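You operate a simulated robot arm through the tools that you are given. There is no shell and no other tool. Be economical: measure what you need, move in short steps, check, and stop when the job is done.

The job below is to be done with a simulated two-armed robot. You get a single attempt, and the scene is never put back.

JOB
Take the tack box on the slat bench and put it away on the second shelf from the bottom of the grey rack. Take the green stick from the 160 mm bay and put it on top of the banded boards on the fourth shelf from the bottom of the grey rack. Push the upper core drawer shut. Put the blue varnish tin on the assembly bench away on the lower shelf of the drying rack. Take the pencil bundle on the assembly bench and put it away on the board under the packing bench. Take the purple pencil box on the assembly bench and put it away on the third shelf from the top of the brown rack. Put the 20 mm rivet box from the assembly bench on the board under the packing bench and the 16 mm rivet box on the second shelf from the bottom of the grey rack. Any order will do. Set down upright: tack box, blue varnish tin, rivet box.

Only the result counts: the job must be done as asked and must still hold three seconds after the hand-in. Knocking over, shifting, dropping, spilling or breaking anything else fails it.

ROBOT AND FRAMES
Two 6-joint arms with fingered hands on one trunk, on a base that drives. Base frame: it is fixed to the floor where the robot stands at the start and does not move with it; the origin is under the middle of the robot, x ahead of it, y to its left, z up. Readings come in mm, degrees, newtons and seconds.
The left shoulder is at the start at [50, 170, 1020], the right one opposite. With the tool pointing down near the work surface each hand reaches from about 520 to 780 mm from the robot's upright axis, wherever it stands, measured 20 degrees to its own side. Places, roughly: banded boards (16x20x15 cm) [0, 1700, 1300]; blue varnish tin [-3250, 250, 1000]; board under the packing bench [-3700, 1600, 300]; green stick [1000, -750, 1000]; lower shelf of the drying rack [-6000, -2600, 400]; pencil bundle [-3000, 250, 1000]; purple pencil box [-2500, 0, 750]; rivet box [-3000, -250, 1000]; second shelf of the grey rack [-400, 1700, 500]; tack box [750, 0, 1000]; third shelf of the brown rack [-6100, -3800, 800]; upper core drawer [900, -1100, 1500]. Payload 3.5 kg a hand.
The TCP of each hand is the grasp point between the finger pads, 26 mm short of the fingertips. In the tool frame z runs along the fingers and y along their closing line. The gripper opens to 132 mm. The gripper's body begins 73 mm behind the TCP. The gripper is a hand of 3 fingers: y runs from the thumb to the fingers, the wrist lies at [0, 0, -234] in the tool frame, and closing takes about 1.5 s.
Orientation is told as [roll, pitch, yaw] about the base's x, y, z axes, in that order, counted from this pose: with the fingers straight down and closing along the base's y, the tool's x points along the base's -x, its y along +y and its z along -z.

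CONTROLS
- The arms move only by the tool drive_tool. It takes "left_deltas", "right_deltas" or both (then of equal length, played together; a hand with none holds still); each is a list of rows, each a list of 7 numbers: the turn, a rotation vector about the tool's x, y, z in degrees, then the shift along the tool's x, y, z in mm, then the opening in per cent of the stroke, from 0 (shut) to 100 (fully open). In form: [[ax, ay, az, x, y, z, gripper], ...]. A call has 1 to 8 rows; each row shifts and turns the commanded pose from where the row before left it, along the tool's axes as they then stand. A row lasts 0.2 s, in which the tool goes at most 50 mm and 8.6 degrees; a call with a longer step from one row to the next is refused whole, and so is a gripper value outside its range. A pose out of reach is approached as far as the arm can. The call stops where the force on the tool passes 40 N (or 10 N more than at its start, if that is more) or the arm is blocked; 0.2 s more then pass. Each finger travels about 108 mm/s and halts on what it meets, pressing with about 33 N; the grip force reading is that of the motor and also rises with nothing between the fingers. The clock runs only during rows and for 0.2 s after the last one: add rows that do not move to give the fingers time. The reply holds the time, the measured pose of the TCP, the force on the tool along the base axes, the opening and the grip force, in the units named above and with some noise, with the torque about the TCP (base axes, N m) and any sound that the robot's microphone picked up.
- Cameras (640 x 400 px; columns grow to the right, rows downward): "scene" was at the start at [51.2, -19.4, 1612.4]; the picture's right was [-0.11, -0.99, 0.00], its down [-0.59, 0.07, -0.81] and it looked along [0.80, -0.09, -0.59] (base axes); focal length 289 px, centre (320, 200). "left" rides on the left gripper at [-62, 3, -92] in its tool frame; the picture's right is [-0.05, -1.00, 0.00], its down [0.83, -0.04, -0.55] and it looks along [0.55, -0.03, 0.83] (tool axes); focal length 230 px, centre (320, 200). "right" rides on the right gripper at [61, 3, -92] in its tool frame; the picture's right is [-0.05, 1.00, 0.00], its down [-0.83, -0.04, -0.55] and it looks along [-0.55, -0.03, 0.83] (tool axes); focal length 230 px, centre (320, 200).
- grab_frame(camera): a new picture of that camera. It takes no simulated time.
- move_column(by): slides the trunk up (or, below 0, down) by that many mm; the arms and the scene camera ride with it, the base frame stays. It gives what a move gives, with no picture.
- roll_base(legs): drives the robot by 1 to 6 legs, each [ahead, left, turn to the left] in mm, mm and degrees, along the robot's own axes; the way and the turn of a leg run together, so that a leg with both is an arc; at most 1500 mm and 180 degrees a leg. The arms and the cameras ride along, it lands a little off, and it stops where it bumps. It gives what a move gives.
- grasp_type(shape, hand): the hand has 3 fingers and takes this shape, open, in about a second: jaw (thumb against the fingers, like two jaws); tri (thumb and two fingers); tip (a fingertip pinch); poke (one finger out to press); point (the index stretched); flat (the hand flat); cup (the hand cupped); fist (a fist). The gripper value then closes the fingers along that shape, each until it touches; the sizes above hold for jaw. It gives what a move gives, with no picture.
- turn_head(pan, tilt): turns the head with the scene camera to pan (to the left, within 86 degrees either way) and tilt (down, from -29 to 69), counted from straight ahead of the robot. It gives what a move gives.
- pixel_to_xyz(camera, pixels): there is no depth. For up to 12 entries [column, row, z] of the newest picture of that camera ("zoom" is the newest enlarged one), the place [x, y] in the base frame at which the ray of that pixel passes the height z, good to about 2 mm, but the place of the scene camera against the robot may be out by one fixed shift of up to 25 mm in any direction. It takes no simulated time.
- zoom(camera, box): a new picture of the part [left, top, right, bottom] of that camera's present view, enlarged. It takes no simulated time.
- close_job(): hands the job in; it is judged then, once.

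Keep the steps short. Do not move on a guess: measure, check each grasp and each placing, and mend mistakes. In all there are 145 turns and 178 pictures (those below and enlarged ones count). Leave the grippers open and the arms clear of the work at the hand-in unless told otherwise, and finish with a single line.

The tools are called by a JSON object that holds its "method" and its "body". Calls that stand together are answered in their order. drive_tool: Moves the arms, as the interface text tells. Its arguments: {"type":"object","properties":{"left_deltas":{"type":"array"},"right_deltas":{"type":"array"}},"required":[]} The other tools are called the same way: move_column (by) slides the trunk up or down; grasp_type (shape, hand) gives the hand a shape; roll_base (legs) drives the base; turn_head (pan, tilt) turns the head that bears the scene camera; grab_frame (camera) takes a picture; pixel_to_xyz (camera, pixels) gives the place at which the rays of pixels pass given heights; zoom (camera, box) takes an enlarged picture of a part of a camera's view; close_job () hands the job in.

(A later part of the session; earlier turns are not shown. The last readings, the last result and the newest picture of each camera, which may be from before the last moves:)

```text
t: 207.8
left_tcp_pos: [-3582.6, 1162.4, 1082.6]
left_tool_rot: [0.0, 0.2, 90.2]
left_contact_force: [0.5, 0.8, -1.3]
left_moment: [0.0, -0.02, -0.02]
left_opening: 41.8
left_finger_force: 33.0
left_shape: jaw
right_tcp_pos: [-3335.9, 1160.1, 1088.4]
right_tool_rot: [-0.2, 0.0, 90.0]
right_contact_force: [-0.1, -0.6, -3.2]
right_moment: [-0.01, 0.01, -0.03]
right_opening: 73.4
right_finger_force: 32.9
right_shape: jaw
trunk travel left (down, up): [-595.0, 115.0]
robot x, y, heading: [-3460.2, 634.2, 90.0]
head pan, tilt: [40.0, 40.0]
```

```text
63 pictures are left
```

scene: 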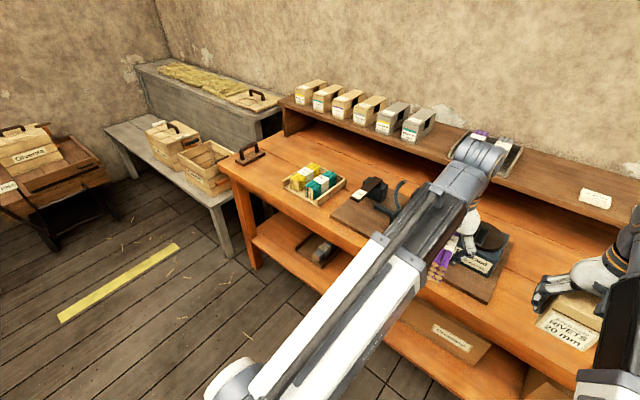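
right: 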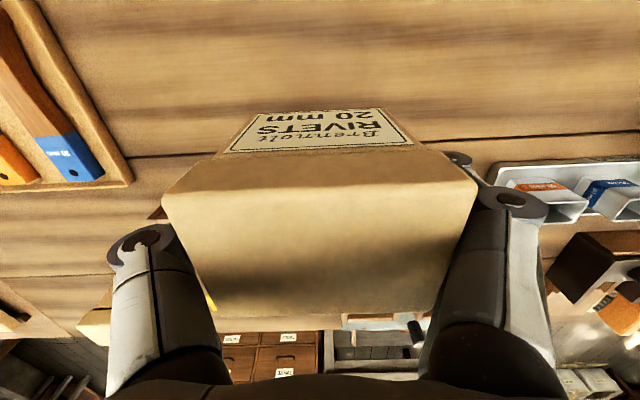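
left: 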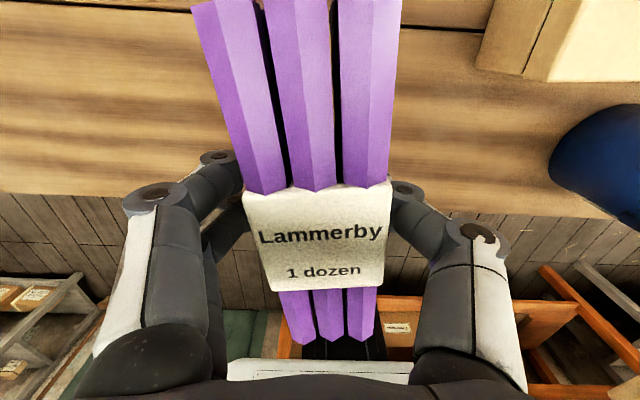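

{"method": "pixel_to_xyz", "body": {"camera": "scene", "pixels": [[232, 258, 0], [255, 265, 0], [250, 168, 850], [300, 245, 340], [330, 262, 340], [390, 335, 340], [365, 270, 340], [425, 190, 850], [310, 232, 420]]}}

{"method": "zoom", "body": {"camera": "scene", "box": [220, 160, 460, 400]}}

```text
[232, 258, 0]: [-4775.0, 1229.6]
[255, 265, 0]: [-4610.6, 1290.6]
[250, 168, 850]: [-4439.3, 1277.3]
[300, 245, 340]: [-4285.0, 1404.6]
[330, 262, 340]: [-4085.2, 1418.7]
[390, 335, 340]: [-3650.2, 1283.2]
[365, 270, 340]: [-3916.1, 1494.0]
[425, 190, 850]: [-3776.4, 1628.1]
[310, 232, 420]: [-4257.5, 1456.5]
```

```text
1.67 times, centred on (340, 280) of scene
```

zoom: 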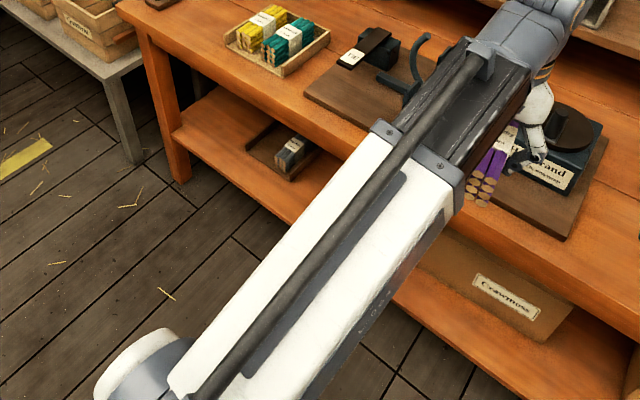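

The tray occupies x −4290…−4085 and the carton starts at −3676: free space between. I raise/retract both hands, shift left 420, then lower the trunk.

{"method": "drive_tool", "body": {"left_deltas": [[0, 0, 0, 0, 0, -45, 0], [0, 0, 0, 15, 0, -45, 0], [0, 0, 0, 40, 0, 0, 0]], "right_deltas": [[0, 0, 0, 0, 0, -45, 0], [0, 0, 0, 15, 0, -45, 0], [0, 0, 0, 40, 5, 0, 0]]}}

{"method": "roll_base", "body": {"legs": [[0, 415, 0]]}}

{"method": "move_column", "body": {"by": -400}}

{"method": "move_column", "body": {"by": -130}}

{"method": "turn_head", "body": {"pan": 0, "tilt": 20}}

{"method": "grab_frame", "body": {"camera": "scene"}}

```text
t: 208.6
left_tcp_pos: [-3580.8, 1141.8, 1092.5]
left_tool_rot: [0.1, -0.1, 90.1]
left_contact_force: [1.0, 0.0, -2.0]
left_moment: [0.0, 0.01, -0.01]
left_opening: 42.1
left_finger_force: 32.4
left_shape: jaw
left hand out of reach, approached as far as the arm can: row 1, 2, 3
right_tcp_pos: [-3343.3, 1135.3, 1090.5]
right_tool_rot: [0.0, -0.3, 90.1]
right_contact_force: [0.5, 0.5, -4.2]
right_moment: [0.04, -0.03, -0.03]
right_opening: 72.9
right_finger_force: 32.8
right_shape: jaw
right hand out of reach, approached as far as the arm can: row 1, 2, 3
trunk travel left (down, up): [-595.0, 115.0]
robot x, y, heading: [-3461.0, 640.0, 90.2]
head pan, tilt: [40.0, 40.0]
```

```text
t: 211.2
left_tcp_pos: [-3996.1, 1140.1, 1092.3]
left_tool_rot: [0.0, -0.1, 90.4]
left_contact_force: [-0.5, 0.5, -2.5]
left_moment: [-0.05, -0.03, 0.03]
left_opening: 41.7
left_finger_force: 32.9
left_shape: jaw
right_tcp_pos: [-3758.4, 1135.2, 1090.6]
right_tool_rot: [-0.1, -0.3, 90.4]
right_contact_force: [0.3, -0.3, -4.3]
right_moment: [0.02, 0.01, 0.0]
right_opening: 73.0
right_finger_force: 33.1
right_shape: jaw
trunk travel left (down, up): [-595.0, 115.0]
robot x, y, heading: [-3873.6, 636.8, 90.6]
head pan, tilt: [40.0, 40.0]
```

```text
t: 215.0
left_tcp_pos: [-3995.3, 1139.7, 692.6]
left_tool_rot: [0.0, -0.1, 90.5]
left_contact_force: [-1.1, -0.9, -2.0]
left_moment: [0.05, 0.0, -0.01]
left_opening: 41.9
left_finger_force: 32.5
left_shape: jaw
right_tcp_pos: [-3758.0, 1136.4, 689.9]
right_tool_rot: [0.0, -0.4, 90.5]
right_contact_force: [0.2, -0.1, -4.3]
right_moment: [0.03, -0.03, -0.02]
right_opening: 73.2
right_finger_force: 32.3
right_shape: jaw
trunk travel left (down, up): [-195.0, 515.0]
robot x, y, heading: [-3870.1, 637.3, 90.7]
head pan, tilt: [40.0, 40.0]
```

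```text
t: 216.6
left_tcp_pos: [-3996.0, 1139.1, 561.3]
left_tool_rot: [0.0, -0.1, 90.4]
left_contact_force: [-0.3, 0.4, -1.7]
left_moment: [-0.02, -0.02, -0.03]
left_opening: 41.8
left_finger_force: 33.1
left_shape: jaw
right_tcp_pos: [-3759.2, 1134.3, 560.2]
right_tool_rot: [0.0, -0.4, 90.5]
right_contact_force: [0.0, 0.0, -3.3]
right_moment: [0.05, 0.01, -0.01]
right_opening: 73.1
right_finger_force: 33.2
right_shape: jaw
trunk travel left (down, up): [-65.0, 645.0]
robot x, y, heading: [-3872.6, 635.8, 90.3]
head pan, tilt: [40.0, 40.0]
```

```text
t: 217.7
left_tcp_pos: [-3994.4, 1140.1, 561.3]
left_tool_rot: [0.1, -0.1, 90.6]
left_contact_force: [-0.5, 0.2, -0.9]
left_moment: [0.0, 0.0, 0.02]
left_opening: 41.8
left_finger_force: 33.0
left_shape: jaw
right_tcp_pos: [-3759.3, 1135.3, 560.0]
right_tool_rot: [0.0, -0.4, 90.5]
right_contact_force: [-0.1, 0.5, -3.7]
right_moment: [0.03, 0.02, -0.01]
right_opening: 73.0
right_finger_force: 33.0
right_shape: jaw
trunk travel left (down, up): [-65.0, 645.0]
robot x, y, heading: [-3876.4, 633.0, 90.3]
head pan, tilt: [0.0, 20.0]
```

```text
61 pictures are left
```

scene: 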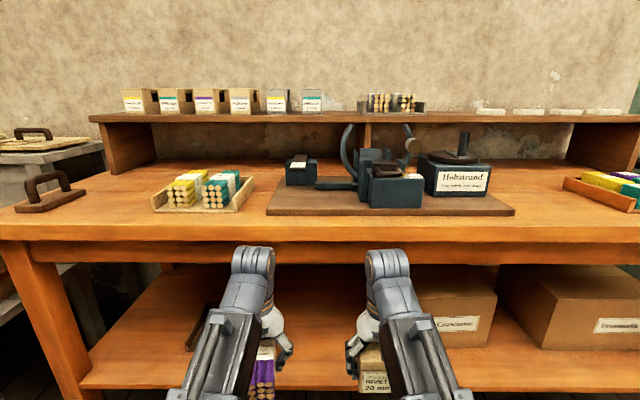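

{"method": "grab_frame", "body": {"camera": "right"}}

{"method": "pixel_to_xyz", "body": {"camera": "scene", "pixels": [[300, 388, 300], [300, 388, 270], [300, 388, 250], [320, 262, 700], [320, 262, 680], [320, 238, 750], [205, 345, 300], [415, 345, 300]]}}

```text
60 pictures are left
```

right: 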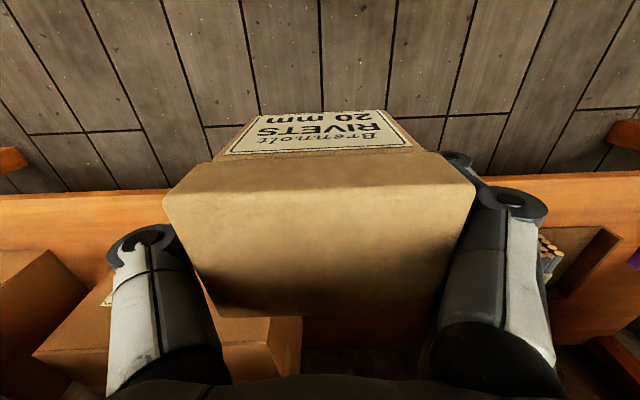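

```text
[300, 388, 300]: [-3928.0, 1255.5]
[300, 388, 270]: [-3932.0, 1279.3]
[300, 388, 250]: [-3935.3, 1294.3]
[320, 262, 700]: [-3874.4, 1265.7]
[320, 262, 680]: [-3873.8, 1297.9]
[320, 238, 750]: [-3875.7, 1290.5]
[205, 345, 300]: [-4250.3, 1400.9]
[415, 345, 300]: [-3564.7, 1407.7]
```

{"method": "pixel_to_xyz", "body": {"camera": "right", "pixels": [[100, 192, 280], [100, 192, 250], [300, 385, 420], [265, 320, 470], [300, 320, 470], [590, 178, 280], [600, 240, 290], [550, 290, 290]]}}

```text
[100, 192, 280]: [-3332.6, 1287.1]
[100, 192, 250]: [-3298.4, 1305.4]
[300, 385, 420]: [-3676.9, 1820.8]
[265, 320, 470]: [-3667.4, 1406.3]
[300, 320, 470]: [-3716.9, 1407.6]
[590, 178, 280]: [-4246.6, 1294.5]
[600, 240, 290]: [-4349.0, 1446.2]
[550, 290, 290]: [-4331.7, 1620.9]
```

Board front edge y≈1287, z≈275; carton's near edge x≈−3700. I place the bundle first with the left hand: lower trunk 60, swing the hand in under the bench with a −30° tilt.

{"method": "move_column", "body": {"by": -60}}

{"method": "drive_tool", "body": {"left_deltas": [[0, -7.5, 0, -42, 0, 12.5, 0], [0, -7.5, 0, -40, 0, 17.9, 0], [0, -7.5, 0, -37.3, 0, 23, 0], [0, -7.5, 0, -34, 0, 27.6, 0]]}}

{"method": "grab_frame", "body": {"camera": "left"}}

{"method": "grab_frame", "body": {"camera": "scene"}}

```text
t: 218.7
left_tcp_pos: [-3995.6, 1140.1, 502.3]
left_tool_rot: [0.0, -0.1, 90.6]
left_contact_force: [-0.1, -0.5, -2.5]
left_moment: [-0.01, -0.04, -0.02]
left_opening: 41.8
left_finger_force: 32.5
left_shape: jaw
right_tcp_pos: [-3757.5, 1134.8, 499.9]
right_tool_rot: [0.0, -0.3, 90.5]
right_contact_force: [-0.1, 0.2, -4.4]
right_moment: [-0.01, -0.03, 0.0]
right_opening: 73.1
right_finger_force: 32.7
right_shape: jaw
trunk travel left (down, up): [-5.0, 705.0]
robot x, y, heading: [-3869.6, 637.4, 90.6]
head pan, tilt: [0.0, 20.0]
```

```text
t: 219.7
left_tcp_pos: [-3995.1, 1307.8, 452.0]
left_tool_rot: [0.0, -30.2, 90.5]
left_contact_force: [-0.2, -0.1, -2.5]
left_moment: [-0.01, 0.05, 0.04]
left_opening: 41.9
left_finger_force: 33.4
left_shape: jaw
right_tcp_pos: [-3758.6, 1135.4, 500.0]
right_tool_rot: [0.1, -0.3, 90.4]
right_contact_force: [0.2, 0.0, -4.3]
right_moment: [0.0, 0.01, -0.01]
right_opening: 72.9
right_finger_force: 33.0
right_shape: jaw
trunk travel left (down, up): [-5.0, 705.0]
robot x, y, heading: [-3872.1, 636.4, 90.5]
head pan, tilt: [0.0, 20.0]
```

```text
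59 pictures are left
```

left: 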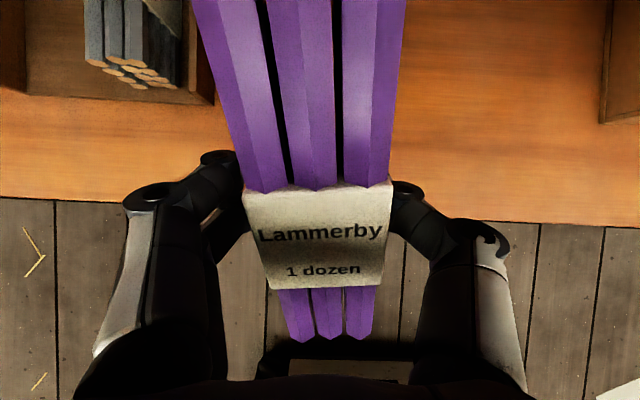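

```text
58 pictures are left
```

scene: 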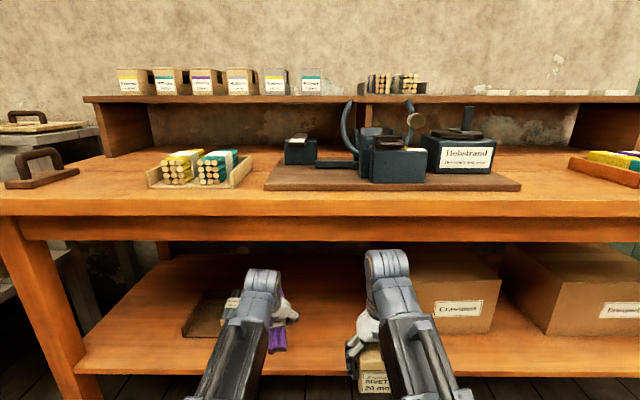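

{"method": "pixel_to_xyz", "body": {"camera": "left", "pixels": [[560, 223, 275], [560, 223, 300], [100, 200, 275], [100, 200, 300], [213, 104, 290], [213, 104, 310], [600, 122, 275]]}}

{"method": "pixel_to_xyz", "body": {"camera": "scene", "pixels": [[300, 368, 275], [300, 368, 300], [300, 378, 275]]}}

```text
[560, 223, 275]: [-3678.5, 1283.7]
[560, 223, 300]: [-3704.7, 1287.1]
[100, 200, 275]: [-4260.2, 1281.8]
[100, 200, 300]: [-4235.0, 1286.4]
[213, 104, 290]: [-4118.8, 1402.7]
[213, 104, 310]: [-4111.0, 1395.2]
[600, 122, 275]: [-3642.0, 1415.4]
```

```text
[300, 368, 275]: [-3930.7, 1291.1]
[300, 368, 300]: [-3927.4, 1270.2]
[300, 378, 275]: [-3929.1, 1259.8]
```

Board ≈282 high. Continue in and down, still tilted.

{"method": "drive_tool", "body": {"left_deltas": [[0, 0, 0, -5, 0, 38, 0], [0, 0, 0, -5, 0, 38, 0], [0, 0, 0, -5, 0, 38, 0]]}}

{"method": "drive_tool", "body": {"left_deltas": [[0, 7.5, 0, -4, 0, 11, 0], [0, 7.5, 0, -4, 0, 11, 0], [0, 7.5, 0, -5, 0, 11, 0], [0, 7.7, 0, -5, 0, 10, 0]]}}

{"method": "grab_frame", "body": {"camera": "scene"}}

```text
t: 220.4
left_tcp_pos: [-3996.4, 1379.0, 360.6]
left_tool_rot: [-0.1, -30.3, 90.5]
left_contact_force: [-0.2, -1.3, 0.8]
left_moment: [-0.16, 0.04, 0.02]
left_opening: 42.1
left_finger_force: 33.0
left_shape: jaw
right_tcp_pos: [-3758.5, 1135.1, 500.9]
right_tool_rot: [0.0, -0.3, 90.5]
right_contact_force: [0.2, 0.4, -3.4]
right_moment: [0.02, 0.0, -0.01]
right_opening: 73.3
right_finger_force: 32.8
right_shape: jaw
trunk travel left (down, up): [-5.0, 705.0]
robot x, y, heading: [-3873.9, 640.7, 90.5]
head pan, tilt: [0.0, 20.0]
```

```text
t: 221.4
left_tcp_pos: [-4000.8, 1380.3, 327.6]
left_tool_rot: [0.0, -0.3, 90.5]
left_contact_force: [0.1, 6.5, 21.2]
left_moment: [0.15, -0.07, -0.02]
left_opening: 42.7
left_finger_force: 33.3
left_shape: jaw
left hand out of reach, approached as far as the arm can: row 4
right_tcp_pos: [-3759.8, 1133.7, 500.9]
right_tool_rot: [0.1, -0.4, 90.5]
right_contact_force: [-0.4, -0.4, -3.1]
right_moment: [0.04, 0.01, 0.02]
right_opening: 73.2
right_finger_force: 32.8
right_shape: jaw
trunk travel left (down, up): [-5.0, 705.0]
robot x, y, heading: [-3871.4, 635.8, 90.6]
head pan, tilt: [0.0, 20.0]
```

```text
57 pictures are left
```

scene: 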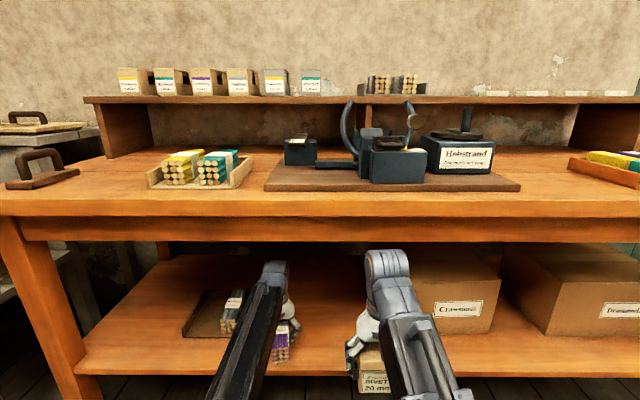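

Bundle lies on the board (21 N). Release, lift clear, verify.

{"method": "drive_tool", "body": {"left_deltas": [[0, 0, 0, 0, 0, -3, 20], [0, 0, 0, 0, 0, 0, 60], [0, 0, 0, 0, 0, 0, 70], [0, 0, 0, 0, 0, 0, 70], [0, 0, 0, 0, 0, -30, 70], [0, 0, 0, 0, 0, -35, 70]]}}

{"method": "drive_tool", "body": {"left_deltas": [[0, -7.5, 0, 0, 0, 0, 70], [0, -7.5, 0, 0, 0, 0, 70], [0, -7.5, 0, 0, 0, 0, 70], [0, -7.5, 0, 0, 0, 0, 70], [0, 0, 0, 36, 0, -20, 70], [0, 0, 0, 36, 0, -20, 70]]}}

{"method": "grab_frame", "body": {"camera": "left"}}

```text
t: 222.8
left_tcp_pos: [-4001.0, 1372.3, 390.9]
left_tool_rot: [0.0, -0.1, 90.6]
left_contact_force: [-0.5, 0.7, 0.2]
left_moment: [-0.02, -0.02, 0.01]
left_opening: 92.0
left_finger_force: 0.0
left_shape: jaw
left hand out of reach, approached as far as the arm can: row 6
right_tcp_pos: [-3758.8, 1134.4, 499.4]
right_tool_rot: [0.0, -0.3, 90.5]
right_contact_force: [-0.5, -0.1, -4.4]
right_moment: [0.0, -0.01, -0.02]
right_opening: 73.4
right_finger_force: 32.5
right_shape: jaw
trunk travel left (down, up): [-5.0, 705.0]
robot x, y, heading: [-3872.0, 635.0, 90.6]
head pan, tilt: [0.0, 20.0]
```

```text
t: 224.2
left_tcp_pos: [-3998.1, 1288.8, 391.2]
left_tool_rot: [0.0, -30.0, 90.5]
left_contact_force: [-0.6, 0.0, -0.2]
left_moment: [-0.01, -0.01, 0.01]
left_opening: 92.0
left_finger_force: 0.0
left_shape: jaw
right_tcp_pos: [-3758.3, 1135.0, 501.4]
right_tool_rot: [0.0, -0.2, 90.4]
right_contact_force: [-0.8, 0.6, -4.3]
right_moment: [0.02, 0.05, 0.01]
right_opening: 73.4
right_finger_force: 32.8
right_shape: jaw
trunk travel left (down, up): [-5.0, 705.0]
robot x, y, heading: [-3872.7, 637.3, 90.3]
head pan, tilt: [0.0, 20.0]
```

```text
56 pictures are left
```

left: 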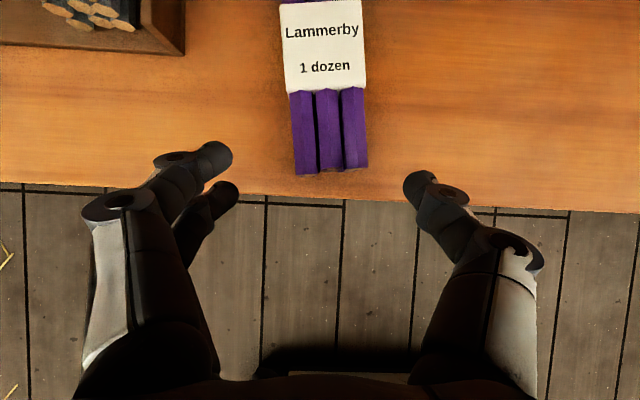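

Bundle is well placed. Pull the left hand out, shift left 55 mm, and bring the rivet box in the same way.

{"method": "drive_tool", "body": {"left_deltas": [[0, 7.5, 0, 30, 0, -31.8, 70], [0, 7.5, 0, 34, 0, -27.6, 70], [0, 7.5, 0, 37, 0, -23, 70], [0, 7.5, 0, 40, 0, -18, 70]]}}

{"method": "roll_base", "body": {"legs": [[0, 55, -0.4]]}}

{"method": "drive_tool", "body": {"right_deltas": [[0, -7.5, 0, -42, 0, 12.5, 0], [0, -7.5, 0, -40, 0, 17.9, 0], [0, -7.5, 0, -37.3, 0, 23, 0], [0, -7.5, 0, -34, 0, 27.6, 0]]}}

{"method": "drive_tool", "body": {"right_deltas": [[0, 0, 0, 10, 0, 40, 0], [0, 0, 0, 10, 0, 40, 0]]}}

{"method": "grab_frame", "body": {"camera": "scene"}}

```text
t: 225.2
left_tcp_pos: [-3996.1, 1121.9, 438.4]
left_tool_rot: [0.0, 0.1, 90.5]
left_contact_force: [0.8, -0.5, -0.3]
left_moment: [0.03, -0.01, 0.02]
left_opening: 92.0
left_finger_force: 0.0
left_shape: jaw
right_tcp_pos: [-3759.1, 1135.2, 500.9]
right_tool_rot: [0.0, -0.3, 90.4]
right_contact_force: [0.0, 0.4, -4.3]
right_moment: [0.0, 0.01, 0.0]
right_opening: 73.0
right_finger_force: 33.5
right_shape: jaw
trunk travel left (down, up): [-5.0, 705.0]
robot x, y, heading: [-3874.6, 637.6, 90.5]
head pan, tilt: [0.0, 20.0]
```

```text
t: 226.2
left_tcp_pos: [-4049.2, 1123.0, 438.8]
left_tool_rot: [-0.1, 0.0, 90.1]
left_contact_force: [0.1, 0.8, 0.3]
left_moment: [0.02, -0.01, -0.03]
left_opening: 91.9
left_finger_force: 0.1
left_shape: jaw
right_tcp_pos: [-3812.0, 1133.5, 499.9]
right_tool_rot: [0.0, -0.3, 90.1]
right_contact_force: [-0.5, 0.8, -4.2]
right_moment: [0.04, 0.0, 0.04]
right_opening: 73.3
right_finger_force: 32.8
right_shape: jaw
trunk travel left (down, up): [-5.0, 705.0]
robot x, y, heading: [-3924.8, 636.2, 90.0]
head pan, tilt: [0.0, 20.0]
```

```text
t: 227.2
left_tcp_pos: [-4049.4, 1122.7, 437.2]
left_tool_rot: [-0.1, 0.0, 90.1]
left_contact_force: [0.1, 0.5, -0.9]
left_moment: [-0.01, -0.03, 0.01]
left_opening: 91.9
left_finger_force: 0.1
left_shape: jaw
right_tcp_pos: [-3812.2, 1305.7, 449.9]
right_tool_rot: [-0.1, -30.4, 90.2]
right_contact_force: [0.4, 0.8, -3.6]
right_moment: [0.0, 0.01, 0.02]
right_opening: 73.4
right_finger_force: 32.9
right_shape: jaw
trunk travel left (down, up): [-5.0, 705.0]
robot x, y, heading: [-3930.7, 633.7, 90.0]
head pan, tilt: [0.0, 20.0]
```

```text
t: 227.8
left_tcp_pos: [-4048.4, 1122.1, 438.2]
left_tool_rot: [-0.1, 0.2, 90.0]
left_contact_force: [0.0, -0.5, 0.2]
left_moment: [-0.03, -0.02, 0.01]
left_opening: 92.0
left_finger_force: 0.1
left_shape: jaw
right_tcp_pos: [-3811.7, 1326.8, 372.0]
right_tool_rot: [0.1, -30.4, 90.2]
right_contact_force: [0.4, 0.2, -3.7]
right_moment: [0.05, -0.01, 0.01]
right_opening: 73.3
right_finger_force: 33.1
right_shape: jaw
trunk travel left (down, up): [-5.0, 705.0]
robot x, y, heading: [-3930.6, 634.8, 90.0]
head pan, tilt: [0.0, 20.0]
```

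```text
55 pictures are left
```

scene: 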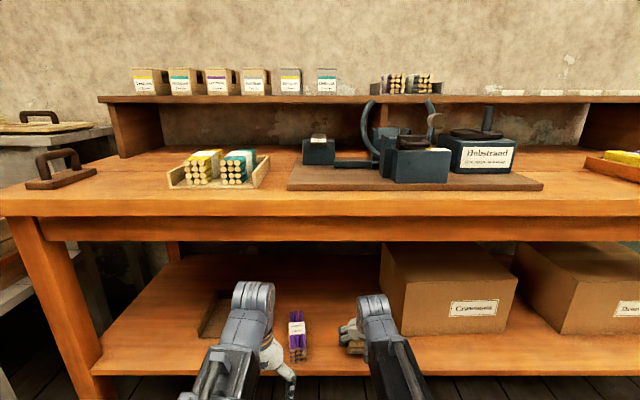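

{"method": "drive_tool", "body": {"right_deltas": [[0, 7.6, 0, -3, 0, 8, 0], [0, 7.6, 0, -4.2, 0, 7.5, 0], [0, 7.6, 0, -5.2, 0, 7, 0], [0, 7.6, 0, -6.1, 0, 6, 0]]}}

{"method": "drive_tool", "body": {"right_deltas": [[0, 0, 0, 0, 0, 5, 0], [0, 0, 0, 0, 0, 5, 0]]}}

{"method": "zoom", "body": {"camera": "scene", "box": [260, 270, 440, 390]}}

```text
t: 228.8
left_tcp_pos: [-4048.4, 1122.7, 437.2]
left_tool_rot: [0.0, 0.1, 90.0]
left_contact_force: [-0.3, -0.1, 0.4]
left_moment: [-0.03, -0.01, -0.01]
left_opening: 92.0
left_finger_force: 0.1
left_shape: jaw
right_tcp_pos: [-3812.1, 1353.3, 351.5]
right_tool_rot: [0.1, 0.2, 90.2]
right_contact_force: [0.2, -0.3, -3.5]
right_moment: [0.05, -0.02, -0.02]
right_opening: 73.0
right_finger_force: 33.1
right_shape: jaw
trunk travel left (down, up): [-5.0, 705.0]
robot x, y, heading: [-3929.3, 636.0, 90.2]
head pan, tilt: [0.0, 20.0]
```

```text
t: 229.4
left_tcp_pos: [-4049.1, 1122.7, 439.0]
left_tool_rot: [0.0, 0.0, 90.0]
left_contact_force: [-0.2, 0.6, -0.2]
left_moment: [-0.01, -0.01, -0.04]
left_opening: 91.9
left_finger_force: 0.0
left_shape: jaw
right_tcp_pos: [-3811.7, 1352.5, 343.2]
right_tool_rot: [0.1, -0.2, 90.1]
right_contact_force: [1.0, -1.5, 14.7]
right_moment: [-0.07, -0.02, -0.01]
right_opening: 72.8
right_finger_force: 33.1
right_shape: jaw
trunk travel left (down, up): [-5.0, 705.0]
robot x, y, heading: [-3928.5, 633.3, 90.2]
head pan, tilt: [0.0, 20.0]
```

```text
3.33 times, centred on (350, 330) of scene
```

zoom: 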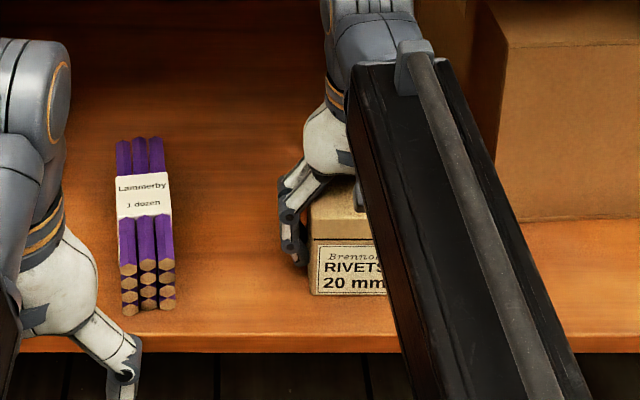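

Rivet box stands on the board (14.7 N). Release, lift 30, tilt and back out; check.

{"method": "drive_tool", "body": {"right_deltas": [[0, 0, 0, 0, 0, -2, 60], [0, 0, 0, 0, 0, 0, 95], [0, 0, 0, 0, 0, 0, 95], [0, 0, 0, 0, 0, 0, 95], [0, 0, 0, 0, 0, -30, 95]]}}

{"method": "drive_tool", "body": {"right_deltas": [[0, -7.5, 0, 0, 0, 0, 95], [0, -7.5, 0, 0, 0, 0, 95], [0, -7.5, 0, 0, 0, 0, 95], [0, -7.5, 0, 0, 0, 0, 95], [0, 0, 0, 34, 0, -20, 95], [0, 0, 0, 34, 0, -20, 95]]}}

{"method": "drive_tool", "body": {"right_deltas": [[0, 7.5, 0, 30, 0, -31.8, 95], [0, 7.5, 0, 34, 0, -27.6, 95], [0, 7.5, 0, 37, 0, -23, 95], [0, 7.5, 0, 40, 0, -18, 95]]}}

{"method": "grab_frame", "body": {"camera": "scene"}}

```text
t: 230.6
left_tcp_pos: [-4048.8, 1123.3, 437.9]
left_tool_rot: [0.0, 0.1, 90.1]
left_contact_force: [0.7, -0.6, 0.7]
left_moment: [0.02, 0.05, -0.03]
left_opening: 92.2
left_finger_force: 0.1
left_shape: jaw
right_tcp_pos: [-3811.3, 1352.4, 372.6]
right_tool_rot: [-0.1, 0.1, 90.1]
right_contact_force: [-0.8, 0.2, -1.1]
right_moment: [-0.01, 0.0, -0.01]
right_opening: 125.1
right_finger_force: 0.1
right_shape: jaw
trunk travel left (down, up): [-5.0, 705.0]
robot x, y, heading: [-3928.4, 637.0, 90.0]
head pan, tilt: [0.0, 20.0]
```

```text
t: 232.0
left_tcp_pos: [-4048.5, 1122.5, 438.3]
left_tool_rot: [0.1, 0.0, 90.2]
left_contact_force: [0.1, -0.1, -0.2]
left_moment: [-0.02, 0.02, -0.02]
left_opening: 92.0
left_finger_force: 0.0
left_shape: jaw
right_tcp_pos: [-3811.4, 1274.4, 372.2]
right_tool_rot: [-0.1, -29.9, 90.3]
right_contact_force: [0.4, 0.1, 0.5]
right_moment: [-0.02, -0.01, 0.0]
right_opening: 125.2
right_finger_force: 0.1
right_shape: jaw
trunk travel left (down, up): [-5.0, 705.0]
robot x, y, heading: [-3923.5, 637.0, 90.1]
head pan, tilt: [0.0, 20.0]
```

```text
t: 233.0
left_tcp_pos: [-4049.0, 1122.0, 438.4]
left_tool_rot: [0.0, 0.1, 90.0]
left_contact_force: [0.0, -0.1, 0.0]
left_moment: [0.02, 0.01, 0.01]
left_opening: 91.9
left_finger_force: 0.0
left_shape: jaw
right_tcp_pos: [-3812.8, 1106.5, 422.6]
right_tool_rot: [-0.1, 0.1, 90.1]
right_contact_force: [-0.3, 0.4, -0.2]
right_moment: [-0.01, 0.0, 0.01]
right_opening: 125.3
right_finger_force: 0.1
right_shape: jaw
trunk travel left (down, up): [-5.0, 705.0]
robot x, y, heading: [-3926.9, 638.6, 90.1]
head pan, tilt: [0.0, 20.0]
```

```text
53 pictures are left
```

scene: 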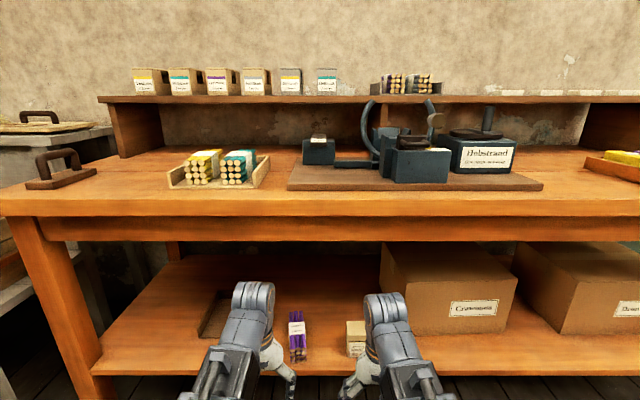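

Both items stand fine under the packing bench. Raise the trunk, return along the corridor and turn to the assembly bench for the tin.

{"method": "move_column", "body": {"by": 400}}

{"method": "move_column", "body": {"by": 220}}

{"method": "roll_base", "body": {"legs": [[0, -840, 0], [110, 0, 0], [0, 0, 180]]}}

{"method": "grab_frame", "body": {"camera": "right"}}

```text
t: 236.8
left_tcp_pos: [-4048.4, 1123.9, 838.3]
left_tool_rot: [0.0, 0.0, 90.1]
left_contact_force: [-0.5, -0.2, -0.1]
left_moment: [0.02, 0.01, 0.01]
left_opening: 92.2
left_finger_force: 0.0
left_shape: jaw
right_tcp_pos: [-3812.1, 1107.7, 822.6]
right_tool_rot: [0.0, 0.1, 90.1]
right_contact_force: [0.0, -0.6, 1.0]
right_moment: [0.01, 0.01, -0.03]
right_opening: 125.4
right_finger_force: 0.1
right_shape: jaw
trunk travel left (down, up): [-405.0, 305.0]
robot x, y, heading: [-3929.0, 635.8, 90.1]
head pan, tilt: [0.0, 20.0]
```

```text
t: 239.2
left_tcp_pos: [-4048.6, 1123.2, 1058.0]
left_tool_rot: [0.0, 0.1, 90.2]
left_contact_force: [0.2, -0.6, 0.0]
left_moment: [-0.02, 0.01, -0.02]
left_opening: 91.9
left_finger_force: 0.0
left_shape: jaw
right_tcp_pos: [-3813.0, 1107.0, 1043.5]
right_tool_rot: [0.0, 0.1, 90.1]
right_contact_force: [0.7, -0.7, -0.5]
right_moment: [-0.01, 0.01, 0.03]
right_opening: 125.2
right_finger_force: 0.1
right_shape: jaw
trunk travel left (down, up): [-625.0, 85.0]
robot x, y, heading: [-3925.4, 635.9, 90.1]
head pan, tilt: [0.0, 20.0]
```

```text
t: 251.6
left_tcp_pos: [-2990.5, 262.7, 1058.4]
left_tool_rot: [0.1, 0.0, -91.5]
left_contact_force: [-0.7, 1.0, 0.2]
left_moment: [0.02, 0.0, 0.01]
left_opening: 92.2
left_finger_force: 0.0
left_shape: jaw
right_tcp_pos: [-3224.7, 284.0, 1044.1]
right_tool_rot: [0.0, 0.2, -91.7]
right_contact_force: [-0.2, -0.3, -0.3]
right_moment: [-0.01, 0.02, 0.0]
right_opening: 124.9
right_finger_force: 0.0
right_shape: jaw
trunk travel left (down, up): [-625.0, 85.0]
robot x, y, heading: [-3099.8, 751.4, -91.5]
head pan, tilt: [0.0, 20.0]
```

```text
52 pictures are left
```

right: 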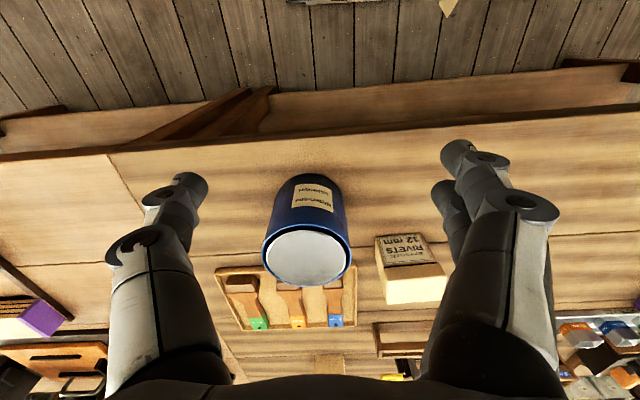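

{"method": "pixel_to_xyz", "body": {"camera": "right", "pixels": [[264, 255, 950], [350, 255, 950], [307, 231, 950], [307, 286, 950], [307, 176, 848], [278, 195, 860], [338, 195, 860], [307, 231, 930]]}}

```text
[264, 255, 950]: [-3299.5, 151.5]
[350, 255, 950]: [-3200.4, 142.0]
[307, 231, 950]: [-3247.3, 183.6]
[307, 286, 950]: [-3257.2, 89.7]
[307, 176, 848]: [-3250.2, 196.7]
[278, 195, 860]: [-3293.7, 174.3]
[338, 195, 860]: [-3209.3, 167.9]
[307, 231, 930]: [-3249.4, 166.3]
```

Tin: centre ≈(−3250,150), Ø≈90, top ≈960. Move above and check.

{"method": "drive_tool", "body": {"right_deltas": [[0, 0, 0, -45, -7, 10, 100], [0, 0, 0, -45, -7, 10, 100], [0, 0, 0, -45, -7, 10, 100]]}}

{"method": "grab_frame", "body": {"camera": "right"}}

```text
t: 252.4
left_tcp_pos: [-2989.3, 262.0, 1058.9]
left_tool_rot: [0.0, 0.1, -91.6]
left_contact_force: [0.3, -0.1, 0.6]
left_moment: [-0.01, 0.03, 0.04]
left_opening: 92.1
left_finger_force: 0.1
left_shape: jaw
right_tcp_pos: [-3251.6, 146.3, 1012.8]
right_tool_rot: [0.0, 0.2, -91.6]
right_contact_force: [0.0, -0.1, 0.1]
right_moment: [0.0, 0.0, 0.01]
right_opening: 132.0
right_finger_force: 0.1
right_shape: jaw
trunk travel left (down, up): [-625.0, 85.0]
robot x, y, heading: [-3099.5, 748.4, -91.6]
head pan, tilt: [0.0, 20.0]
```

```text
51 pictures are left
```

right: 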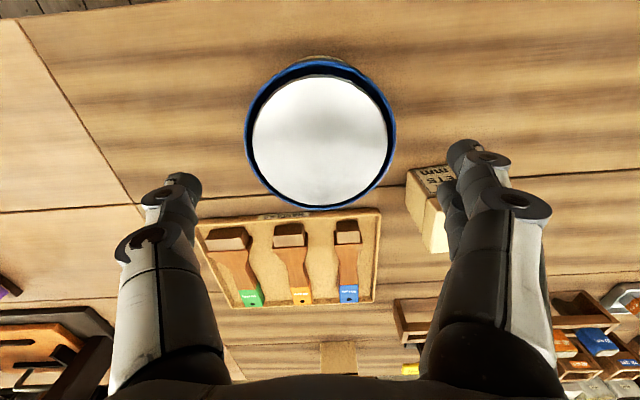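

{"method": "pixel_to_xyz", "body": {"camera": "right", "pixels": [[320, 60, 960], [320, 210, 960], [246, 130, 960], [396, 130, 960], [320, 60, 970], [320, 210, 970], [246, 130, 970], [396, 130, 970], [320, 135, 960]]}}

```text
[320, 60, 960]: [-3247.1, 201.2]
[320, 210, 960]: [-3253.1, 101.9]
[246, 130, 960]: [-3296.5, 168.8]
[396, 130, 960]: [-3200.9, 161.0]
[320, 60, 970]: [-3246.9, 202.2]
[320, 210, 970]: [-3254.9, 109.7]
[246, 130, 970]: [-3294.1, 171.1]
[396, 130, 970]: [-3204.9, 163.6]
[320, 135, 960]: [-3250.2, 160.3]
```

{"method": "drive_tool", "body": {"right_deltas": [[0, 0, 0, 6, 2, 40, 100], [0, 0, 0, 0, 0, 40, 100], [0, 0, 0, 0, 0, 24, 100], [0, 0, 0, 0, 0, 0, 60], [0, 0, 0, 0, 0, 0, 40], [0, 0, 0, 0, 0, 0, 40], [0, 0, 0, 0, 0, 0, 40]]}}

{"method": "drive_tool", "body": {"right_deltas": [[0, 0, 0, 0, 0, 0, 30], [0, 0, 0, 0, 0, 0, 30], [0, 0, 0, 0, 0, -10, 30], [0, 0, 0, 0, 0, -40, 30], [0, 0, 0, 0, 0, -40, 30], [0, 0, 0, 0, 0, -40, 30], [0, 0, 0, 0, 0, -30, 30]]}}

{"method": "grab_frame", "body": {"camera": "right"}}

```text
t: 253.2
left_tcp_pos: [-2990.2, 263.9, 1058.8]
left_tool_rot: [0.1, 0.0, -91.5]
left_contact_force: [-0.3, 0.8, 0.5]
left_moment: [-0.01, 0.0, 0.05]
left_opening: 92.0
left_finger_force: 0.0
left_shape: jaw
right_tcp_pos: [-3250.1, 155.6, 920.4]
right_tool_rot: [-0.2, -0.6, -91.8]
right_contact_force: [-1.9, 6.0, 22.8]
right_moment: [-0.18, 0.26, 0.02]
right_opening: 97.5
right_finger_force: 22.5
right_shape: jaw
trunk travel left (down, up): [-625.0, 85.0]
robot x, y, heading: [-3093.7, 751.5, -91.8]
head pan, tilt: [0.0, 20.0]
stopped in row 4 (right hand): the force on the tool passed its limit at 52 N (the readings are from after the stop); the commanded pose is now the measured one
```

```text
t: 254.8
left_tcp_pos: [-2989.6, 262.4, 1056.7]
left_tool_rot: [0.0, 0.1, -91.6]
left_contact_force: [-0.2, 0.1, 0.9]
left_moment: [-0.01, 0.04, -0.02]
left_opening: 91.8
left_finger_force: 0.1
left_shape: jaw
right_tcp_pos: [-3249.8, 154.8, 1074.9]
right_tool_rot: [-0.1, -0.4, -91.7]
right_contact_force: [-0.3, -0.1, -7.4]
right_moment: [0.01, 0.0, -0.02]
right_opening: 92.5
right_finger_force: 33.1
right_shape: jaw
trunk travel left (down, up): [-625.0, 85.0]
robot x, y, heading: [-3094.5, 753.2, -91.8]
head pan, tilt: [0.0, 20.0]
```

```text
50 pictures are left
```

right: 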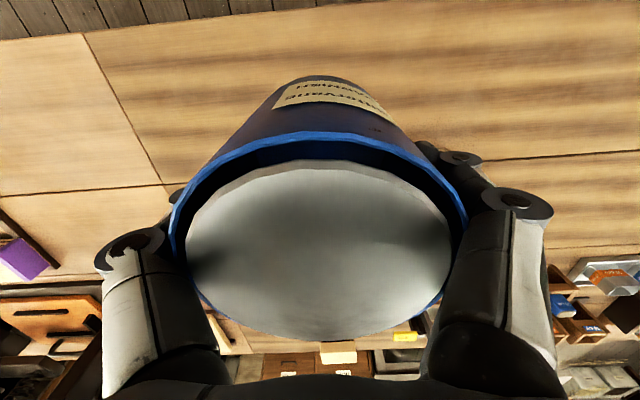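

Tin is held (7.4 N, 92.5 mm), upright. Next the purple box with the left hand: shift base left and ahead.

{"method": "roll_base", "body": {"legs": [[0, 350, 1.8], [95, 0, 0]]}}

{"method": "drive_tool", "body": {"left_deltas": [[0, 0, 0, -35, 20, 0, 100], [0, 0, 0, -40, 20, 0, 100], [0, 0, 0, -40, 20, 0, 100], [0, 0, 0, -40, 0, 0, 100]]}}

{"method": "grab_frame", "body": {"camera": "left"}}

```text
t: 257.8
left_tcp_pos: [-2624.6, 165.4, 1056.1]
left_tool_rot: [0.1, 0.2, -89.9]
left_contact_force: [0.4, -0.8, 0.6]
left_moment: [0.04, 0.03, 0.0]
left_opening: 92.1
left_finger_force: 0.0
left_shape: jaw
right_tcp_pos: [-2881.2, 51.7, 1074.2]
right_tool_rot: [-0.3, -0.3, -90.0]
right_contact_force: [1.0, -0.1, -8.8]
right_moment: [0.06, 0.0, -0.02]
right_opening: 92.7
right_finger_force: 33.0
right_shape: jaw
trunk travel left (down, up): [-625.0, 85.0]
robot x, y, heading: [-2744.8, 653.6, -89.8]
head pan, tilt: [0.0, 20.0]
```

```text
t: 258.8
left_tcp_pos: [-2563.8, 9.7, 1058.3]
left_tool_rot: [0.0, 0.2, -89.9]
left_contact_force: [-0.2, -0.5, -0.4]
left_moment: [-0.01, 0.01, -0.01]
left_opening: 131.7
left_finger_force: 0.1
left_shape: jaw
right_tcp_pos: [-2880.1, 51.5, 1075.6]
right_tool_rot: [-0.2, -0.4, -90.0]
right_contact_force: [0.4, -0.1, -7.5]
right_moment: [0.02, 0.0, 0.01]
right_opening: 92.5
right_finger_force: 33.2
right_shape: jaw
trunk travel left (down, up): [-625.0, 85.0]
robot x, y, heading: [-2748.8, 652.9, -90.1]
head pan, tilt: [0.0, 20.0]
```

```text
49 pictures are left
```

left: 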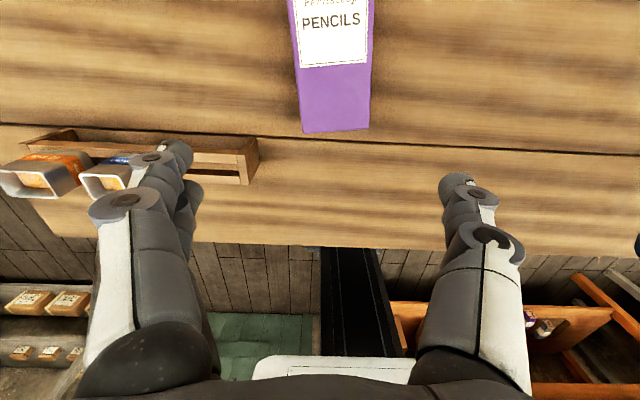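

{"method": "pixel_to_xyz", "body": {"camera": "left", "pixels": [[303, 128, 890], [371, 126, 890], [337, 132, 850], [290, 3, 890], [374, 3, 890]]}}

{"method": "drive_tool", "body": {"left_deltas": [[0, 0, 0, -40, -8, 30, 100], [0, 0, 0, -38, 0, 30, 100]]}}

{"method": "grab_frame", "body": {"camera": "left"}}

```text
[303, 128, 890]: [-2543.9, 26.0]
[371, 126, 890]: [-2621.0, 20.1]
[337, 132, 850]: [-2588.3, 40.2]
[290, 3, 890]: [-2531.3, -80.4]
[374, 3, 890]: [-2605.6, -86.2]
```

```text
refused: row 1 steps farther than a row can; nothing moved
```

```text
48 pictures are left
```

left: 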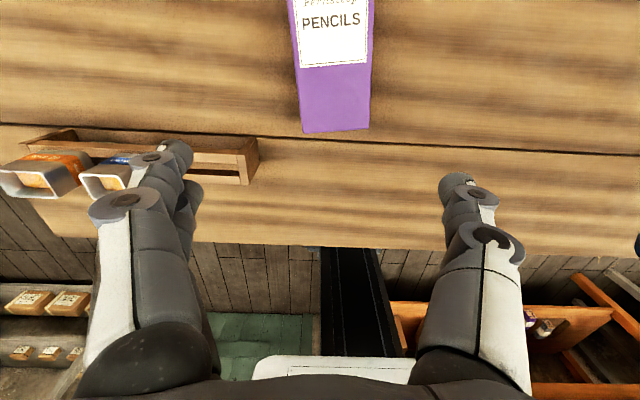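

Box centre ≈(−2569,−62), 75 mm wide, turned 7.5°. Move over it and turn the hand.

{"method": "drive_tool", "body": {"left_deltas": [[0, 0, -4, -36, -3, 25, 100], [0, 0, -3.5, -36, -3, 25, 100], [0, 0, 0, 0, 0, 40, 100]]}}

{"method": "grab_frame", "body": {"camera": "left"}}

```text
t: 259.6
left_tcp_pos: [-2568.6, -63.1, 967.1]
left_tool_rot: [0.1, 0.1, -82.4]
left_contact_force: [0.5, 0.7, -0.1]
left_moment: [0.01, 0.0, -0.01]
left_opening: 131.8
left_finger_force: 0.1
left_shape: jaw
right_tcp_pos: [-2881.0, 52.9, 1075.2]
right_tool_rot: [-0.2, -0.4, -89.9]
right_contact_force: [0.3, 0.6, -7.8]
right_moment: [0.04, 0.01, 0.02]
right_opening: 92.8
right_finger_force: 32.7
right_shape: jaw
trunk travel left (down, up): [-625.0, 85.0]
robot x, y, heading: [-2747.8, 652.3, -90.1]
head pan, tilt: [0.0, 20.0]
```

```text
47 pictures are left
```

left: 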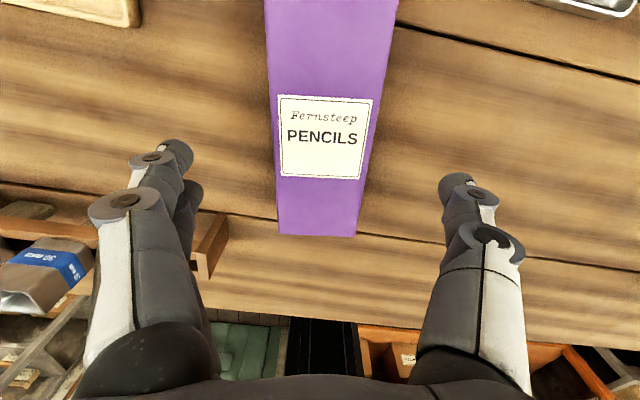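

{"method": "drive_tool", "body": {"left_deltas": [[0, 0, 0, 0, 0, 40, 100], [0, 0, 0, 0, 0, 40, 100], [0, 0, 0, 0, 0, 9, 100], [0, 0, 0, 0, 0, 0, 50], [0, 0, 0, 0, 0, 0, 30], [0, 0, 0, 0, 0, 0, 30], [0, 0, 0, 0, 0, 0, 30]]}}

{"method": "drive_tool", "body": {"left_deltas": [[0, 0, 0, 0, 0, 0, 20], [0, 0, 0, 0, 0, 0, 20], [0, 0, 0, 0, 0, -10, 20], [0, 0, 0, 0, 0, -40, 20], [0, 0, 0, 0, 0, -40, 20], [0, 0, 0, 30, 0, -35, 20], [0, 0, 0, 30, 0, -35, 20]]}}

{"method": "grab_frame", "body": {"camera": "left"}}

{"method": "turn_head", "body": {"pan": -70, "tilt": 15}}

{"method": "grab_frame", "body": {"camera": "scene"}}

```text
t: 261.2
left_tcp_pos: [-2566.8, -62.3, 876.7]
left_tool_rot: [0.0, 0.0, -82.5]
left_contact_force: [0.9, -0.3, 0.5]
left_moment: [-0.02, -0.11, -0.02]
left_opening: 68.5
left_finger_force: 32.7
left_shape: jaw
right_tcp_pos: [-2881.6, 52.5, 1075.2]
right_tool_rot: [-0.2, -0.4, -90.0]
right_contact_force: [0.4, -0.2, -8.4]
right_moment: [0.01, 0.01, -0.01]
right_opening: 92.6
right_finger_force: 33.1
right_shape: jaw
trunk travel left (down, up): [-625.0, 85.0]
robot x, y, heading: [-2747.2, 655.3, -89.7]
head pan, tilt: [0.0, 20.0]
```

```text
t: 262.8
left_tcp_pos: [-2576.2, -2.9, 1037.8]
left_tool_rot: [0.0, 0.2, -82.4]
left_contact_force: [-0.4, -0.6, -0.9]
left_moment: [0.02, -0.03, 0.0]
left_opening: 68.3
left_finger_force: 33.5
left_shape: jaw
right_tcp_pos: [-2881.5, 52.3, 1075.7]
right_tool_rot: [-0.2, -0.4, -90.0]
right_contact_force: [0.5, 0.3, -7.8]
right_moment: [0.0, -0.02, 0.03]
right_opening: 92.4
right_finger_force: 32.6
right_shape: jaw
trunk travel left (down, up): [-625.0, 85.0]
robot x, y, heading: [-2743.7, 655.2, -89.9]
head pan, tilt: [0.0, 20.0]
```

```text
46 pictures are left
```

left: 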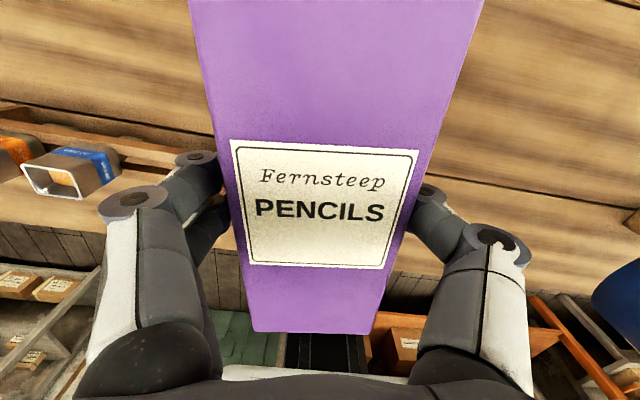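

```text
t: 264.2
left_tcp_pos: [-2576.1, -3.3, 1038.2]
left_tool_rot: [0.0, 0.1, -82.3]
left_contact_force: [0.1, 0.6, -1.4]
left_moment: [0.02, 0.03, -0.01]
left_opening: 68.3
left_finger_force: 33.0
left_shape: jaw
right_tcp_pos: [-2881.1, 52.0, 1074.7]
right_tool_rot: [-0.2, -0.4, -90.0]
right_contact_force: [0.6, -0.1, -7.9]
right_moment: [0.03, -0.03, 0.01]
right_opening: 92.9
right_finger_force: 33.4
right_shape: jaw
trunk travel left (down, up): [-625.0, 85.0]
robot x, y, heading: [-2745.2, 653.9, -89.7]
head pan, tilt: [-70.0, 15.0]
```

```text
45 pictures are left
```

scene: 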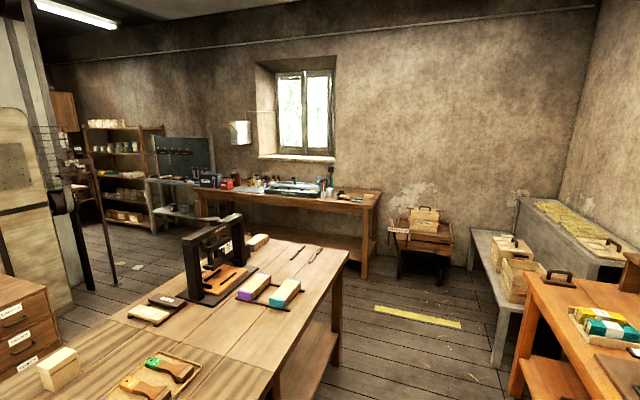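

Both held. I query floor landmarks for the route to the far racks.

{"method": "pixel_to_xyz", "body": {"camera": "scene", "pixels": [[348, 256, 845], [238, 213, 1200], [365, 275, 0], [205, 230, 0], [460, 318, 0], [398, 275, 0], [155, 230, 0], [105, 222, 0], [495, 365, 0], [112, 275, 0]]}}

{"method": "zoom", "body": {"camera": "scene", "box": [50, 100, 260, 260]}}

```text
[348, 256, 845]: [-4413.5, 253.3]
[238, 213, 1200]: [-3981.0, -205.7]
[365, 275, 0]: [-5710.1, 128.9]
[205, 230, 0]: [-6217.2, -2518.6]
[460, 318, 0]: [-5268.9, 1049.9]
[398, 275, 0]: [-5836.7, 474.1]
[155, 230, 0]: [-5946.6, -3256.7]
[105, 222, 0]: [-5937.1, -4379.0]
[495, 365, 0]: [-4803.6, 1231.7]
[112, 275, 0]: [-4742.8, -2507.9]
```

```text
2.50 times, centred on (155, 180) of scene
```

zoom: 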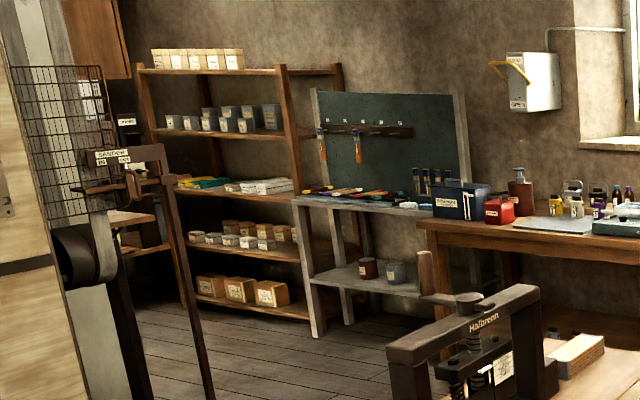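

Route: corridor facing −x to x≈−5020, then turn to −y. Raise trunk first, and bring the hands in.

{"method": "move_column", "body": {"by": 80}}

{"method": "drive_tool", "body": {"left_deltas": [[0, 0, 0, 40, 0, 0, 20], [0, 0, 0, 40, 0, 0, 20], [0, 0, 0, 20, 0, 0, 20]], "right_deltas": [[0, 0, 0, 30, 0, 0, 30], [0, 0, 0, 30, 0, 0, 30], [0, 0, 0, 0, 0, 0, 30]]}}

{"method": "roll_base", "body": {"legs": [[-95, 0, 0], [0, 0, -90], [1500, 0, 0], [780, 0, 0], [0, 0, 90], [1300, 0, 0]]}}

{"method": "turn_head", "body": {"pan": -30, "tilt": 20}}

{"method": "grab_frame", "body": {"camera": "scene"}}

```text
t: 265.4
left_tcp_pos: [-2576.5, -2.7, 1117.9]
left_tool_rot: [0.0, 0.1, -82.4]
left_contact_force: [-0.5, -0.4, -2.2]
left_moment: [-0.01, -0.01, 0.0]
left_opening: 68.4
left_finger_force: 32.9
left_shape: jaw
right_tcp_pos: [-2882.0, 52.1, 1156.0]
right_tool_rot: [-0.1, -0.4, -90.0]
right_contact_force: [-0.4, -1.1, -8.3]
right_moment: [0.02, -0.03, 0.01]
right_opening: 92.5
right_finger_force: 32.8
right_shape: jaw
trunk travel left (down, up): [-705.0, 5.0]
robot x, y, heading: [-2744.3, 651.4, -90.0]
head pan, tilt: [-70.0, 15.0]
```

```text
t: 266.2
left_tcp_pos: [-2588.7, 97.7, 1119.6]
left_tool_rot: [0.0, 0.2, -82.4]
left_contact_force: [-0.1, -0.6, -1.9]
left_moment: [0.01, -0.01, 0.0]
left_opening: 68.2
left_finger_force: 33.6
left_shape: jaw
right_tcp_pos: [-2879.7, 111.8, 1155.2]
right_tool_rot: [-0.2, -0.4, -89.9]
right_contact_force: [1.1, 0.2, -7.4]
right_moment: [0.03, -0.01, 0.01]
right_opening: 92.6
right_finger_force: 33.5
right_shape: jaw
trunk travel left (down, up): [-705.0, 5.0]
robot x, y, heading: [-2746.5, 652.0, -89.7]
head pan, tilt: [-70.0, 15.0]
```

```text
t: 291.9
left_tcp_pos: [-4932.6, -1049.8, 1118.9]
left_tool_rot: [0.0, 0.1, -83.9]
left_contact_force: [-0.5, 0.1, -1.5]
left_moment: [0.02, -0.01, -0.02]
left_opening: 68.2
left_finger_force: 33.3
left_shape: jaw
right_tcp_pos: [-5223.6, -1029.2, 1155.5]
right_tool_rot: [-0.2, -0.5, -91.4]
right_contact_force: [1.0, -0.5, -8.6]
right_moment: [0.06, 0.0, 0.02]
right_opening: 92.8
right_finger_force: 33.5
right_shape: jaw
trunk travel left (down, up): [-705.0, 5.0]
robot x, y, heading: [-5073.4, -490.1, -91.3]
head pan, tilt: [-70.0, 15.0]
```

```text
t: 292.9
left_tcp_pos: [-4933.2, -1051.8, 1119.8]
left_tool_rot: [0.1, 0.2, -84.0]
left_contact_force: [0.2, -0.2, -2.8]
left_moment: [0.0, -0.04, 0.02]
left_opening: 68.3
left_finger_force: 32.9
left_shape: jaw
right_tcp_pos: [-5223.9, -1029.4, 1153.9]
right_tool_rot: [-0.1, -0.4, -91.4]
right_contact_force: [-0.3, 0.4, -7.8]
right_moment: [0.06, 0.0, -0.03]
right_opening: 92.3
right_finger_force: 32.7
right_shape: jaw
trunk travel left (down, up): [-705.0, 5.0]
robot x, y, heading: [-5077.7, -489.3, -91.4]
head pan, tilt: [-30.0, 20.0]
```

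```text
43 pictures are left
```

scene: 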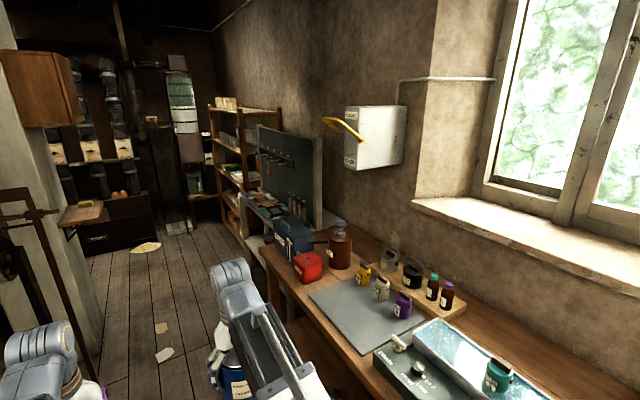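

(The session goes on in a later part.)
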